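You operate a simulated robot arm through the tools that you are given. There is no shell and no other tool. Be economical: measure what you need, move in short steps, check, and stop when the job is done.

The job below is to be done with a simulated two-armed robot. You get a single attempt, and the scene is never put back.

Task
Take the stopper off the narrow-necked flask marked "57" on the top of the black table and lay it down there.

It is judged by the outcome, as a careful person would: the job done as asked, and still so three seconds after it is handed in. It fails if anything else is knocked over, pushed out of place, dropped, spilled or broken. Lids that push on must go on centred and level and be pressed home; caps that screw on are set level and turned clockwise until they are tight.

Robot
Two 7-joint arms with two-finger parallel grippers on one trunk, on a base that drives. Base frame: it is fixed to the floor where the robot stands at the start and does not move with it; the origin is under the middle of the robot, x ahead of it, y to its left, z up. Lengths are in m, angles in degrees, forces in N, time in s.
The left shoulder is at the start at [0.05, 0.158, 1.108], the right one opposite. With the tool pointing down near the work surface each hand reaches from about 0.2 to 0.66 m from the robot's upright axis, wherever it stands, measured 20 degrees to its own side. Payload 3.91 kg a hand.
The tool frame of a hand sits at the grasp point between the pads (the TCP): z along the fingers, y along the line on which they close. The tips reach 0.03 m beyond it. Largest opening 0.11 m; finger width 0.02, thickness 0.01; the body of the gripper, 0.048 by 0.112 m, starts 0.055 m behind the TCP.
Orientation is told as [roll, pitch, yaw] about the base's x, y, z axes, in that order, counted from this pose: with the fingers straight down and closing along the base's y, the tool's x points along the base's -x, its y along +y and its z along -z.

Tools
- The arms move only by the tool arm_command. It takes "left_increments", "right_increments" or both (then of equal length, played together; a hand with none holds still); each is a list of rows, each an object of numbers (a shift or turn left out is 0, a gripper value left out holds the last): "rx", "ry", "rz": the turn, a rotation vector about the tool's x, y, z in units of 8 degrees (1.0 is 8 degrees); "x", "y", "z": the shift along the tool's x, y, z in units of 25 mm (1.0 is 25 mm); "fingers": the gripper command, from -1 (fully open) to 1 (shut), values between in proportion. In form: [{"rx": .., "ry": .., "rz": .., "x": .., "y": .., "z": .., "fingers": ..}, ...]. A call has 1 to 12 rows; each row shifts and turns the commanded pose from where the row before left it, along the tool's axes as they then stand. A call with a number of a shift or a turn outside -1 to 1 is refused whole. Each row takes 0.2 s and may step no farther than 0.05 m and 8.6 degrees from the row before; otherwise, or with a gripper value out of range, the whole call is refused. Where a pose cannot be reached the arm comes as near as it can. A force on the tool above 40 N (or 10 N above the force at the start of the call, whichever is more), or a blocked arm, ends the call early, and 0.2 s more pass. The fingers move at their own pace (about 0.153 m/s each) and stop on an object; they squeeze with about 42 N. The grip force told is the motor's: it shows also when the fingers shut on nothing. Time passes only in rows, and 0.2 s behind the last, so rows that do not move let the fingers close. The reply holds the time, the measured pose of the TCP, the force on the tool along the base axes, the opening and the grip force, in the units named above and with some noise, with the torque about the TCP (base axes, N m) and any sound that the robot's microphone picked up.
- Cameras (640 x 400 px; columns grow to the right, rows downward): "scene" is now at [0.1331, -0.0027, 1.2626]; the picture's right is [-0.05, -1.00, 0.00], its down [-0.40, 0.02, -0.92] and it looks along [0.91, -0.04, -0.40] (base axes); focal length 280 px, centre (320, 200). "left" rides on the left gripper at [0.072, -0.017, -0.103] in its tool frame; the picture's right is [0.23, 0.97, 0.00], its down [-0.76, 0.18, -0.62] and it looks along [-0.61, 0.14, 0.78] (tool axes); focal length 222 px, centre (320, 200). "right" rides on the right gripper at [0.072, 0.017, -0.103] in its tool frame; the picture's right is [-0.23, 0.97, 0.00], its down [-0.76, -0.18, -0.62] and it looks along [-0.61, -0.14, 0.78] (tool axes); focal length 222 px, centre (320, 200).
- get_image(camera): a new picture of that camera. It takes no simulated time.
- move_column(by): slides the trunk up (or, below 0, down) by that many m; the arms and the scene camera ride with it, the base frame stays. It gives what a move gives, with no picture.
- base_move(legs): drives the robot by 1 to 6 legs, each [ahead, turn to the left] in m and degrees, along the robot's own axes; the way and the turn of a leg run together, so that a leg with both is an arc; at most 1.5 m and 180 degrees a leg. The arms and the cameras ride along, it lands a little off, and it stops where it bumps. It gives what a move gives.
- turn_head(pan, tilt): turns the head with the scene camera to pan (to the left, within 80 degrees either way) and tilt (down, from -29 to 69), counted from straight ahead of the robot. It gives what a move gives.
- point_at(camera, pixels): for up to 12 pixels [column, row] of the newest picture of that camera ("zoom" is the newest enlarged one), the place [x, y, z] in the base frame of the surface seen there, good to about 0.003 m. It takes no simulated time.
- enlarge(camera, box): a new picture of the part [left, top, right, bottom] of that camera's present view, enlarged. It takes no simulated time.
- finish_job(): hands the job in; it is judged then, once.

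Work in short steps. Measure before you move; look again where a grasp or a placing could have gone wrong, and mend it. You have 80 turns and 70 pictures in all, those below and enlarged ones among them. Open the grippers and draw the arms clear of the work before you hand the job in, unless the task says otherwise; then end with one line.

The tools are called after "Call:" as name(argument=value, ...) on one line, values as JSON. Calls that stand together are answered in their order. arm_command: Moves the arms, as the interface text tells. Its arguments: {"type":"object","properties":{"left_increments":{"type":"array"},"right_increments":{"type":"array"}},"required":[]} The other tools are called the same way: move_column (by) slides the trunk up or down; base_move (legs) drives the base; turn_head (pan, tilt) turns the head that bears the scene camera; get_image (camera) takes a picture; point_at (camera, pixels) gives the place of the surface under pixels of a picture; enlarge (camera, box) takes an enlarged picture of a part of a camera's view; finish_job () hands the job in.

At the start:

```text
t: 0.0
left_eef_pos: [0.3868, 0.1198, 1.0911]
left_tool_rot: [0.0, -0.1, 0.0]
left_ft_force: [-0.1, 0.4, 0.0]
left_moment: [-0.01, 0.03, -0.01]
left_finger_gap: 0.11
left_grasp_force: 0.0
right_eef_pos: [0.3036, -0.157, 1.1587]
right_tool_rot: [0.0, 0.0, 0.0]
right_ft_force: [-0.2, 0.3, 0.4]
right_moment: [0.01, 0.03, -0.02]
right_finger_gap: 0.1099
right_grasp_force: 0.0
trunk travel left (down, up): [-0.35, 0.132]
robot x, y, heading: [-0.002, 0.0019, -0.1]
head pan, tilt: [-2.8, 23.7]
```

scene: 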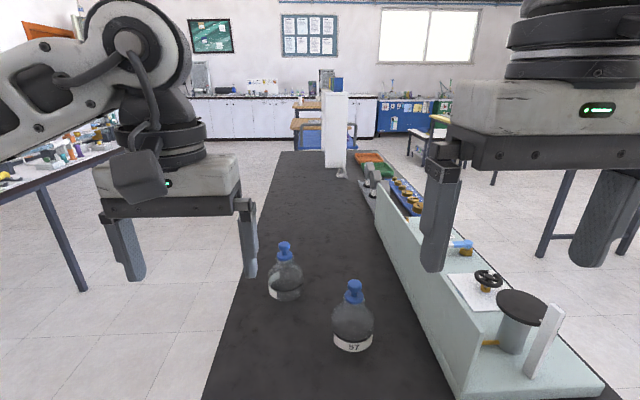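
right: 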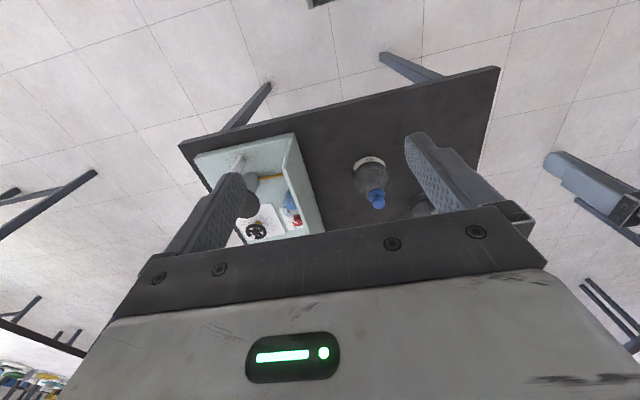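
left: 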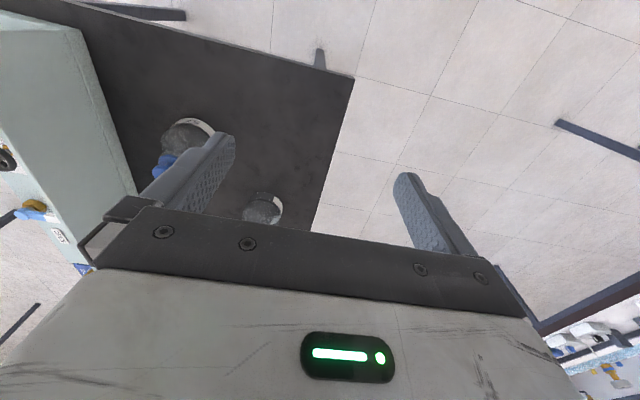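

The right-hand flask at about (352,320) seems to carry "57"; I enlarge to check the labels and the stoppers.

Call:
enlarge(camera="scene", box=[240, 230, 400, 360])

```text
3.08 times, centred on (320, 295) of scene
```

zoom: 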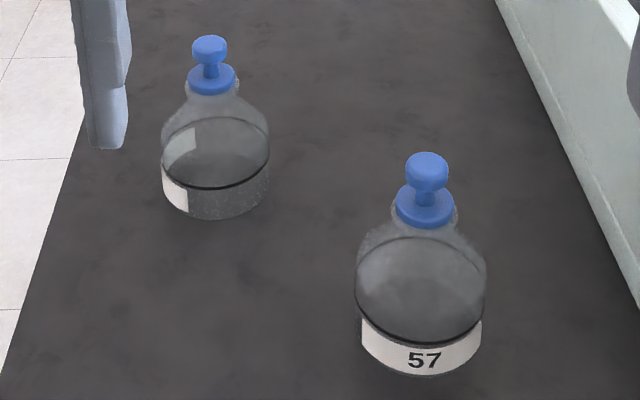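

The flask on the right carries "57". I measure the stopper knob (zoom 426,165), its collar, the flask and the table.

Call:
point_at(camera="zoom", pixels=[[426, 160], [426, 175], [406, 172], [447, 172], [426, 190], [426, 212], [399, 207], [453, 207], [420, 360], [300, 330], [560, 330], [210, 48]])

Call:
point_at(camera="scene", pixels=[[250, 370], [400, 260], [430, 390], [416, 262], [545, 330], [520, 300]])

```text
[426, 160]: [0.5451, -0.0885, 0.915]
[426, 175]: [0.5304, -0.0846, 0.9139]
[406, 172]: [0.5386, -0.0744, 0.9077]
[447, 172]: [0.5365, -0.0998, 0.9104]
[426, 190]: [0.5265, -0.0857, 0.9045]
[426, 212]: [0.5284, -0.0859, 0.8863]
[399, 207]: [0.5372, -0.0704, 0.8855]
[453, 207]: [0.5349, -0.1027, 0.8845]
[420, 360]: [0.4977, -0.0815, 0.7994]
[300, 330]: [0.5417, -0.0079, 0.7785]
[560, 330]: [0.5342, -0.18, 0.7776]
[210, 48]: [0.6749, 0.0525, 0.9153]
```

```text
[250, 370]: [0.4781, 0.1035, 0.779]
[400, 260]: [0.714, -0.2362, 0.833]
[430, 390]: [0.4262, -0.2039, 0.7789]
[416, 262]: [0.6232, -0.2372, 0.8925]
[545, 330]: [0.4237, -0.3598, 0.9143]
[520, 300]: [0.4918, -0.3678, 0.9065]
```

The knob is centred near (0.538, -0.087, 0.907), its collar is at z 0.885 and the table is at 0.778. I move the right hand above it, staying high.

Call:
arm_command(right_increments=[{"x": -0.938, "y": 0.28, "z": 0.5, "fingers": -1}, {"x": -0.938, "y": 0.28, "z": 0.5}, {"x": -0.938, "y": 0.28, "z": 0.5}, {"x": -0.938, "y": 0.28, "z": 0.5}, {"x": -0.938, "y": 0.28, "z": 0.5}, {"x": -0.938, "y": 0.28, "z": 0.5}, {"x": -0.938, "y": 0.28, "z": 0.5}, {"x": -0.938, "y": 0.28, "z": 0.5}, {"x": -0.938, "y": 0.28, "z": 0.5}, {"x": -0.938, "y": 0.28, "z": 0.5}, {}, {}])

Call:
get_image(camera="right")

Call:
get_image(camera="scene")

```text
t: 2.6
left_eef_pos: [0.3852, 0.1194, 1.0919]
left_tool_rot: [0.1, -0.2, 0.0]
left_ft_force: [0.0, -0.4, 0.7]
left_moment: [0.01, 0.02, 0.0]
left_finger_gap: 0.1099
left_grasp_force: 0.0
right_eef_pos: [0.5383, -0.0891, 1.0329]
right_tool_rot: [0.0, 0.0, 0.0]
right_ft_force: [0.4, 0.1, -0.5]
right_moment: [0.0, 0.0, 0.03]
right_finger_gap: 0.1099
right_grasp_force: 0.1
trunk travel left (down, up): [-0.35, 0.132]
robot x, y, heading: [-0.0036, -0.0001, 0.1]
head pan, tilt: [-2.8, 23.7]
```

```text
65 pictures are left
```

right: 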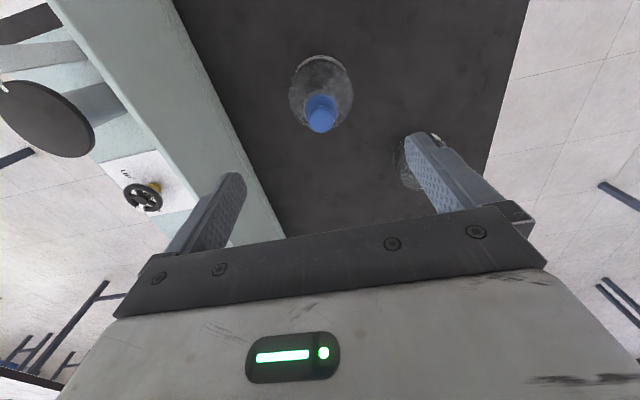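

```text
64 pictures are left
```

scene: 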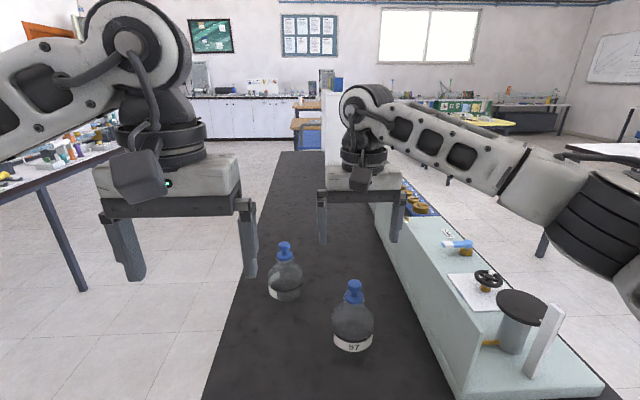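

The knob appears at (320,115) in the right view; I cross-check its position from there.

Call:
enlarge(camera="right", box=[270, 40, 370, 140])

Call:
point_at(camera="right", pixels=[[321, 118], [310, 118], [333, 118], [321, 108], [321, 128], [321, 99]])

```text
4.00 times, centred on (320, 90) of right
```

zoom: 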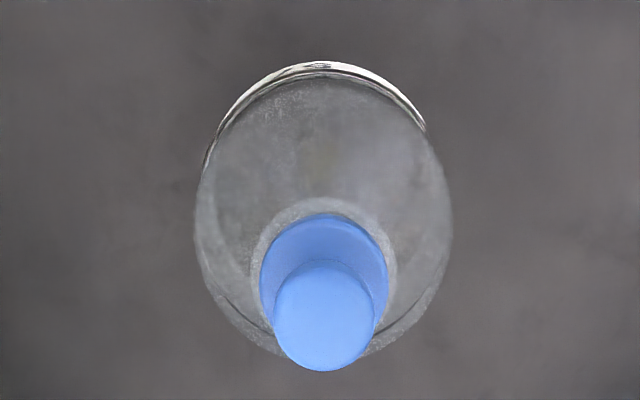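

```text
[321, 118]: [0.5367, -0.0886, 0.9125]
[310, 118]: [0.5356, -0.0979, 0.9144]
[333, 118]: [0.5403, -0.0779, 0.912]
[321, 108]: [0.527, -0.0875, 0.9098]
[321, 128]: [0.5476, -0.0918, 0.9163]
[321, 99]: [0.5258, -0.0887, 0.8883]
```

Both views agree on a knob centre of about (0.538, -0.088), with its top at 0.915. I lower to TCP z 0.922 so the tips sit around the knob and above the collar.

Call:
arm_command(right_increments=[{"z": 0.74, "y": 0.04}, {"z": 0.74}, {"z": 0.74}, {"z": 0.74}, {"z": 0.74}, {"z": 0.74}, {}, {}])

Call:
enlarge(camera="scene", box=[280, 220, 440, 360])

```text
t: 4.4
left_eef_pos: [0.3858, 0.1194, 1.0921]
left_tool_rot: [0.0, 0.0, 0.0]
left_ft_force: [0.2, 0.2, -0.1]
left_moment: [0.0, 0.01, 0.01]
left_finger_gap: 0.11
left_grasp_force: 0.0
right_eef_pos: [0.5378, -0.0854, 0.9216]
right_tool_rot: [0.0, 0.0, -0.1]
right_ft_force: [0.0, 0.2, 1.4]
right_moment: [-0.02, 0.01, -0.04]
right_finger_gap: 0.11
right_grasp_force: 0.1
trunk travel left (down, up): [-0.35, 0.132]
robot x, y, heading: [-0.0024, -0.0005, 0.1]
head pan, tilt: [-2.8, 23.7]
```

```text
2.86 times, centred on (360, 290) of scene
```

zoom: 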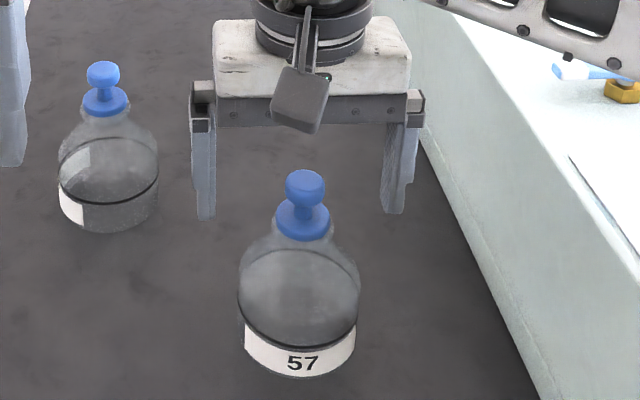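

The tips (zoom row ~215) are level with the stem and clear of the collar. I shift y by about -2.5 mm and close in stages.

Call:
arm_command(right_increments=[{"y": -0.1, "fingers": -0.5}, {"fingers": 0.0}, {"fingers": 0.3}, {"fingers": 0.45}, {"fingers": 0.52}, {"fingers": 0.6}, {"fingers": 0.7}, {"fingers": 1.0}, {}, {}])

Call:
enlarge(camera="scene", box=[280, 220, 440, 360])

```text
t: 6.6
left_eef_pos: [0.3841, 0.1205, 1.092]
left_tool_rot: [0.1, -0.1, 0.0]
left_ft_force: [0.5, -0.3, 0.5]
left_moment: [0.02, 0.04, -0.02]
left_finger_gap: 0.1097
left_grasp_force: 0.1
right_eef_pos: [0.5379, -0.0882, 0.9223]
right_tool_rot: [0.0, 0.0, 0.0]
right_ft_force: [1.0, 0.6, 0.7]
right_moment: [-0.06, 0.0, 0.04]
right_finger_gap: 0.0214
right_grasp_force: 42.4
trunk travel left (down, up): [-0.35, 0.132]
robot x, y, heading: [-0.0033, -0.002, 0.1]
head pan, tilt: [-2.8, 23.7]
heard: snap
```

```text
2.86 times, centred on (360, 290) of scene
```

zoom: 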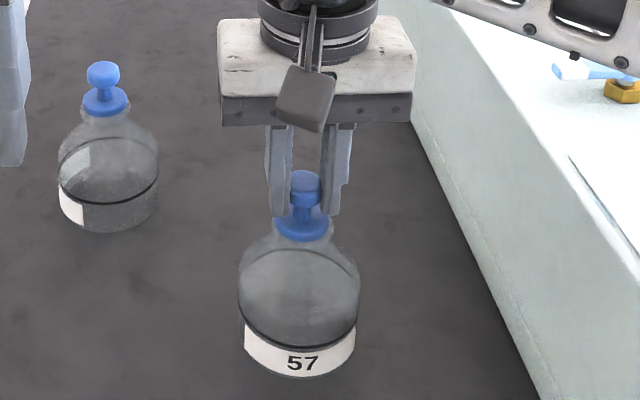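

The fingers hold the knob with a gap of 21 mm, and a snap was heard. I lift slowly by about 8 mm and look at the force and the flask.

Call:
arm_command(right_increments=[{"z": -0.08}, {"z": -0.08}, {"z": -0.08}, {"z": -0.08}, {}])

Call:
enlarge(camera="scene", box=[280, 220, 440, 360])

```text
t: 7.8
left_eef_pos: [0.3857, 0.1208, 1.0914]
left_tool_rot: [0.0, -0.1, 0.1]
left_ft_force: [0.6, 0.5, 0.1]
left_moment: [0.0, 0.02, 0.0]
left_finger_gap: 0.1101
left_grasp_force: 0.0
right_eef_pos: [0.5368, -0.088, 0.9297]
right_tool_rot: [-0.1, 0.0, 0.0]
right_ft_force: [-0.4, -0.6, -0.2]
right_moment: [-0.03, -0.02, 0.01]
right_finger_gap: 0.021
right_grasp_force: 42.1
trunk travel left (down, up): [-0.35, 0.132]
robot x, y, heading: [0.0014, -0.0009, -0.2]
head pan, tilt: [-2.8, 23.7]
```

```text
2.86 times, centred on (360, 290) of scene
```

zoom: 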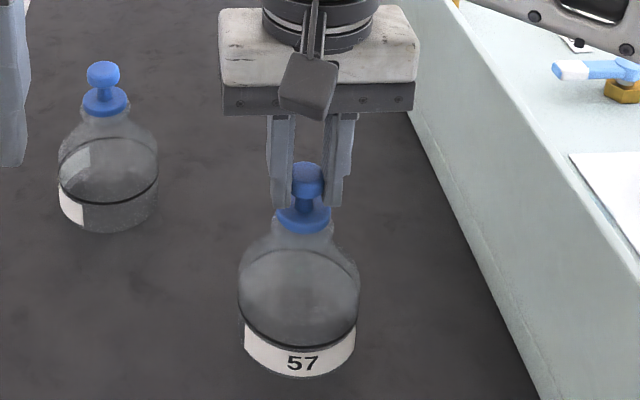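

The stopper is rising, the flask stays put and there is no load. I continue straight up, gently.

Call:
arm_command(right_increments=[{"z": -0.15}, {"z": -0.15}, {"z": -0.2}, {"z": -0.25}, {"z": -0.3}, {"z": -0.4}, {"z": -0.5}, {"z": -0.5}, {"z": -0.5}, {}])

Call:
get_image(camera="scene")

Call:
get_image(camera="right")

```text
t: 10.0
left_eef_pos: [0.3842, 0.1196, 1.0925]
left_tool_rot: [0.0, -0.1, 0.0]
left_ft_force: [-0.4, -0.3, -0.2]
left_moment: [-0.03, 0.03, -0.01]
left_finger_gap: 0.11
left_grasp_force: 0.0
right_eef_pos: [0.5357, -0.0881, 1.0059]
right_tool_rot: [-0.1, 0.0, 0.0]
right_ft_force: [0.2, -0.6, -0.6]
right_moment: [-0.02, 0.0, -0.02]
right_finger_gap: 0.0212
right_grasp_force: 42.2
trunk travel left (down, up): [-0.35, 0.132]
robot x, y, heading: [0.0013, -0.0012, 0.1]
head pan, tilt: [-2.8, 23.7]
```

```text
59 pictures are left
```

scene: 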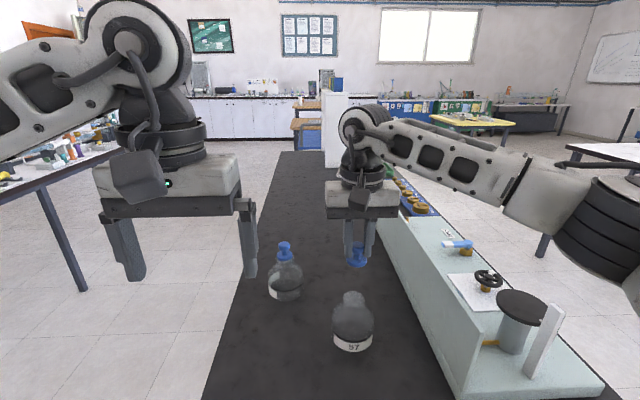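

```text
58 pictures are left
```

right: 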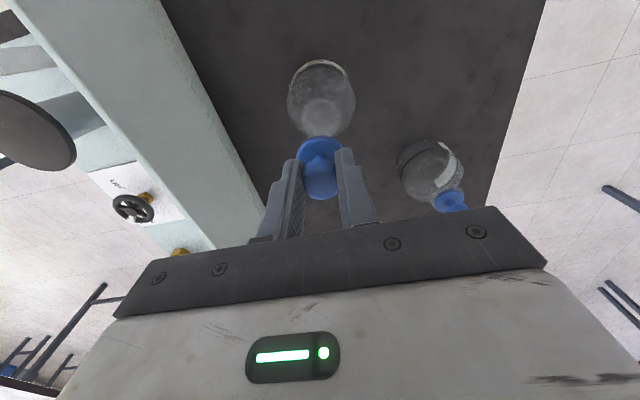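

The stopper is out. I look at its shape under the collar, and measure it and the free table area.

Call:
enlarge(camera="scene", box=[310, 200, 410, 300])

Call:
point_at(camera="scene", pixels=[[290, 360], [310, 390], [270, 395], [350, 395], [400, 395], [352, 347]])

Call:
get_image(camera="left")

```text
4.00 times, centred on (360, 250) of scene
```

zoom: 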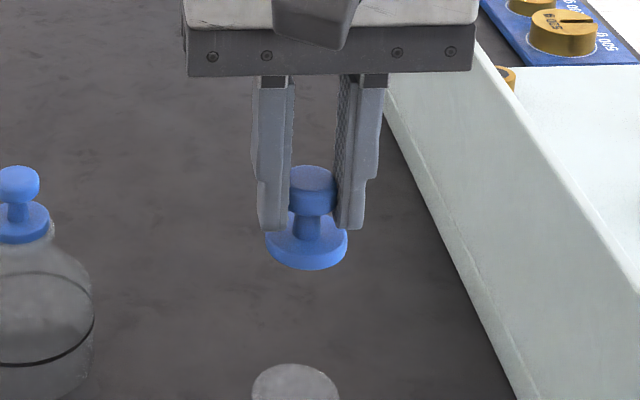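

```text
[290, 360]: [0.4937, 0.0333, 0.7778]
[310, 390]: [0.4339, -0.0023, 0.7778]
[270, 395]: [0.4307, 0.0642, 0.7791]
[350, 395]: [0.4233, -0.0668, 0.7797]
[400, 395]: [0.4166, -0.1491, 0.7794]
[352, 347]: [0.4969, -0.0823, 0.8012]
```

```text
56 pictures are left
```

left: 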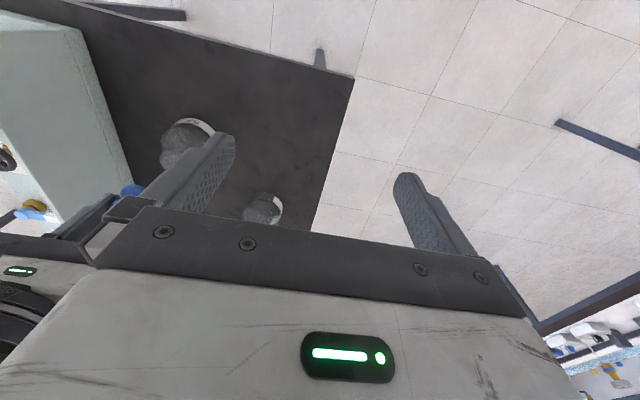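

The stopper has a flat disc foot with no visible plug, so it can stand on that. I measure its lower rim, and move the left arm aside to give room.

Call:
point_at(camera="zoom", pixels=[[306, 266], [306, 250], [306, 262], [268, 245], [346, 248], [295, 385]])

Call:
arm_command(left_increments=[{"y": 0.8}, {"y": 0.8}, {"y": 0.8}, {"y": 0.8}, {}])

```text
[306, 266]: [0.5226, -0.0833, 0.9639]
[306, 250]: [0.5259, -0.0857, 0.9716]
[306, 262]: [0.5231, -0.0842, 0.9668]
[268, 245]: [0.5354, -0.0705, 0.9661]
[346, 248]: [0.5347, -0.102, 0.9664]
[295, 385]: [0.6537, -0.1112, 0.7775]
```

```text
t: 11.2
left_eef_pos: [0.384, 0.1988, 1.0918]
left_tool_rot: [-0.1, 0.0, 0.1]
left_ft_force: [0.1, -0.3, 0.7]
left_moment: [0.01, -0.02, -0.02]
left_finger_gap: 0.1099
left_grasp_force: 0.0
right_eef_pos: [0.5368, -0.0894, 1.0073]
right_tool_rot: [0.1, 0.0, 0.1]
right_ft_force: [0.0, -0.9, -0.1]
right_moment: [0.01, 0.0, -0.02]
right_finger_gap: 0.0211
right_grasp_force: 42.1
trunk travel left (down, up): [-0.35, 0.132]
robot x, y, heading: [-0.0023, 0.001, 0.3]
head pan, tilt: [-2.8, 23.7]
```

The foot's underside is about 43 mm below the TCP, so it touches the table at TCP z≈0.822. I carry it to (0.45, 0.0) and down to 0.85.

Call:
arm_command(right_increments=[{"x": 0.7, "y": 0.71}, {"x": 0.7, "y": 0.71}, {"x": 0.7, "y": 0.71}, {"x": 0.7, "y": 0.71}, {"x": 0.7, "y": 0.71}, {"z": 0.9}, {"z": 0.9}, {"z": 0.9}, {"z": 0.9}, {"z": 0.9}, {"z": 0.9}, {"z": 0.8}])

Call:
turn_head(pan=0, tilt=40)

Call:
get_image(camera="scene")

```text
t: 13.8
left_eef_pos: [0.3847, 0.2, 1.0919]
left_tool_rot: [0.0, 0.0, 0.1]
left_ft_force: [-0.6, -0.6, 0.6]
left_moment: [-0.02, 0.0, -0.04]
left_finger_gap: 0.11
left_grasp_force: 0.0
right_eef_pos: [0.4502, -0.0005, 0.8496]
right_tool_rot: [0.1, 0.0, 0.0]
right_ft_force: [0.1, 0.1, -1.0]
right_moment: [0.0, -0.01, 0.0]
right_finger_gap: 0.0211
right_grasp_force: 41.9
trunk travel left (down, up): [-0.35, 0.132]
robot x, y, heading: [-0.0004, -0.0006, -0.1]
head pan, tilt: [-2.8, 23.7]
```

```text
t: 14.6
left_eef_pos: [0.3841, 0.2005, 1.0912]
left_tool_rot: [0.0, -0.2, 0.1]
left_ft_force: [0.2, -0.8, -0.2]
left_moment: [0.03, 0.02, 0.01]
left_finger_gap: 0.1103
left_grasp_force: 0.0
right_eef_pos: [0.4515, -0.0012, 0.8508]
right_tool_rot: [0.0, 0.0, 0.0]
right_ft_force: [0.4, 0.0, -0.2]
right_moment: [0.01, 0.0, -0.01]
right_finger_gap: 0.0211
right_grasp_force: 41.9
trunk travel left (down, up): [-0.35, 0.132]
robot x, y, heading: [0.0024, -0.001, -0.1]
head pan, tilt: [0.0, 40.0]
```

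```text
55 pictures are left
```

scene: 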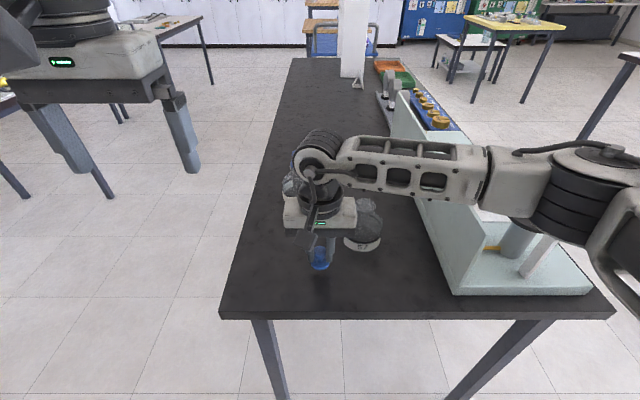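

The stopper is over clear table, well inside the near edge (row ~310). I lower slowly to contact.

Call:
arm_command(right_increments=[{"z": 0.25}, {"z": 0.25}, {"z": 0.25}, {"z": 0.15}, {"z": 0.08}, {"z": 0.06}, {}])

Call:
enlarge(camera="scene", box=[270, 190, 400, 290])

```text
t: 16.2
left_eef_pos: [0.3838, 0.1982, 1.0922]
left_tool_rot: [0.0, -0.1, 0.0]
left_ft_force: [-0.2, 0.1, -0.2]
left_moment: [0.0, -0.05, -0.01]
left_finger_gap: 0.1099
left_grasp_force: 0.1
right_eef_pos: [0.45, -0.0006, 0.8234]
right_tool_rot: [0.0, 0.0, 0.0]
right_ft_force: [-0.8, 1.2, 2.7]
right_moment: [0.03, -0.01, 0.01]
right_finger_gap: 0.0212
right_grasp_force: 42.2
trunk travel left (down, up): [-0.35, 0.132]
robot x, y, heading: [0.0035, -0.0031, -0.2]
head pan, tilt: [0.0, 40.0]
```

```text
4.00 times, centred on (335, 240) of scene
```

zoom: 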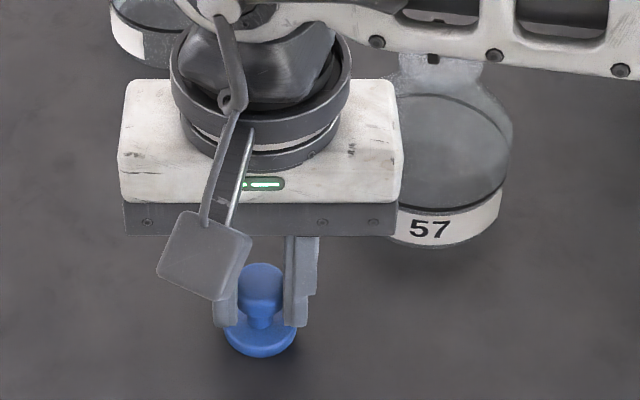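

Force of 2.7 N suggests first contact; I press a little in tiny steps to confirm it.

Call:
arm_command(right_increments=[{"z": 0.04}, {"z": 0.04}, {}])

```text
t: 17.0
left_eef_pos: [0.3839, 0.1999, 1.0927]
left_tool_rot: [0.0, -0.2, 0.1]
left_ft_force: [0.2, 0.0, 0.1]
left_moment: [-0.01, 0.0, 0.02]
left_finger_gap: 0.11
left_grasp_force: 0.0
right_eef_pos: [0.4484, 0.0001, 0.8236]
right_tool_rot: [0.1, -0.2, 0.1]
right_ft_force: [-1.1, -1.3, 19.0]
right_moment: [-0.03, -0.01, 0.0]
right_finger_gap: 0.021
right_grasp_force: 42.1
trunk travel left (down, up): [-0.35, 0.132]
robot x, y, heading: [-0.0006, -0.0011, 0.1]
head pan, tilt: [0.0, 40.0]
```

Contact is sure (19 N). I relieve the pressure, open the fingers slowly to about 50 mm, and then check.

Call:
arm_command(right_increments=[{"z": -0.07}, {}, {"fingers": 0.58}, {"fingers": 0.5}, {"fingers": 0.4}, {"fingers": 0.2}, {"fingers": 0.1}, {}])

Call:
enlarge(camera="scene", box=[270, 190, 400, 290])

```text
t: 18.8
left_eef_pos: [0.3837, 0.201, 1.0919]
left_tool_rot: [0.1, 0.0, 0.1]
left_ft_force: [0.0, 0.7, 0.4]
left_moment: [0.02, 0.01, 0.03]
left_finger_gap: 0.1098
left_grasp_force: 0.0
right_eef_pos: [0.4481, -0.0008, 0.8224]
right_tool_rot: [0.0, 0.1, 0.0]
right_ft_force: [0.4, -0.4, -0.1]
right_moment: [0.03, -0.01, 0.0]
right_finger_gap: 0.0495
right_grasp_force: 0.1
trunk travel left (down, up): [-0.35, 0.132]
robot x, y, heading: [-0.001, -0.0021, 0.1]
head pan, tilt: [0.0, 40.0]
```

```text
4.00 times, centred on (335, 240) of scene
```

zoom: 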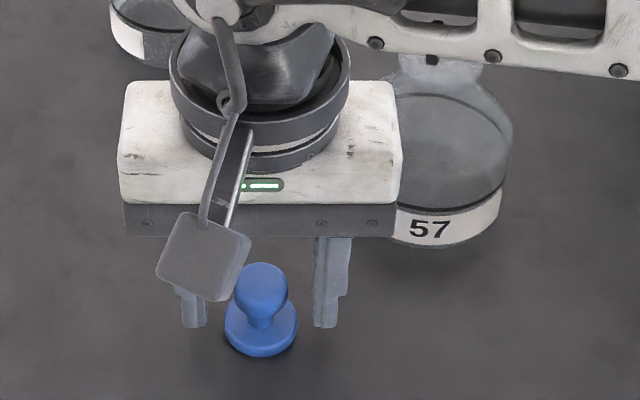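

The stopper stands free and level. I raise the hand straight up, then draw it back toward its starting place.

Call:
arm_command(right_increments=[{"z": -0.5}, {"z": -0.9}, {"z": -1}, {"z": -1}, {"z": -1}, {"z": -1}, {"z": -1}, {"z": -1}, {"z": -1}, {"z": -1}, {"z": -1}, {"z": -1}])

Call:
arm_command(right_increments=[{"x": 0.6, "y": -0.65, "fingers": -1}, {"x": 0.6, "y": -0.65}, {"x": 0.6, "y": -0.65}, {"x": 0.6, "y": -0.65}, {"x": 0.6, "y": -0.65}, {"x": 0.6, "y": -0.65}, {"x": 0.6, "y": -0.65}, {"x": 0.6, "y": -0.65}, {"x": 0.6, "y": -0.65}, {}])

Call:
get_image(camera="scene")

```text
t: 21.4
left_eef_pos: [0.3838, 0.2003, 1.0911]
left_tool_rot: [0.0, -0.2, 0.0]
left_ft_force: [0.5, 0.2, 0.1]
left_moment: [0.0, 0.0, -0.03]
left_finger_gap: 0.1099
left_grasp_force: 0.0
right_eef_pos: [0.4495, 0.0024, 1.1078]
right_tool_rot: [0.0, 0.0, 0.1]
right_ft_force: [0.0, -0.4, -0.7]
right_moment: [-0.04, 0.01, -0.02]
right_finger_gap: 0.0493
right_grasp_force: 0.0
trunk travel left (down, up): [-0.35, 0.132]
robot x, y, heading: [0.0015, 0.0035, -0.2]
head pan, tilt: [0.0, 40.0]
```

```text
t: 23.6
left_eef_pos: [0.3826, 0.1999, 1.0923]
left_tool_rot: [0.1, 0.0, 0.1]
left_ft_force: [0.2, -0.2, 0.0]
left_moment: [0.0, 0.01, 0.01]
left_finger_gap: 0.1098
left_grasp_force: 0.1
right_eef_pos: [0.3138, -0.144, 1.1051]
right_tool_rot: [0.0, 0.0, -0.1]
right_ft_force: [0.1, -0.1, 0.4]
right_moment: [0.02, 0.01, 0.0]
right_finger_gap: 0.11
right_grasp_force: 0.2
trunk travel left (down, up): [-0.35, 0.132]
robot x, y, heading: [0.0029, -0.002, -0.2]
head pan, tilt: [0.0, 40.0]
```

```text
52 pictures are left
```

scene: 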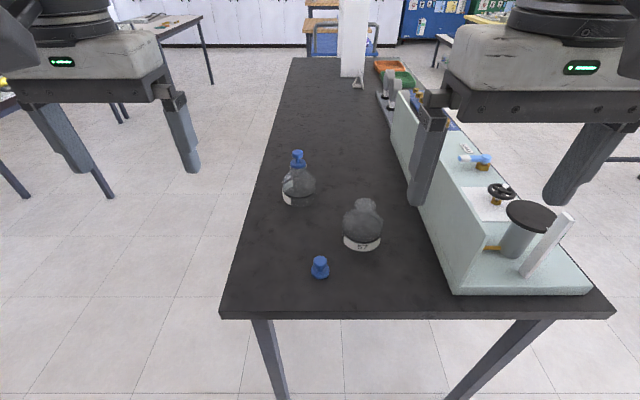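

The stopper stands on the table at (320,267), flask 57 is open and in its place, and both arms are clear. I hand in.

Call:
finish_job()

```text
The job is handed in.
```

The stopper is off flask "57" and standing on its flat foot on the black table, the flask is still in its place, and both arms are clear with the grippers open.
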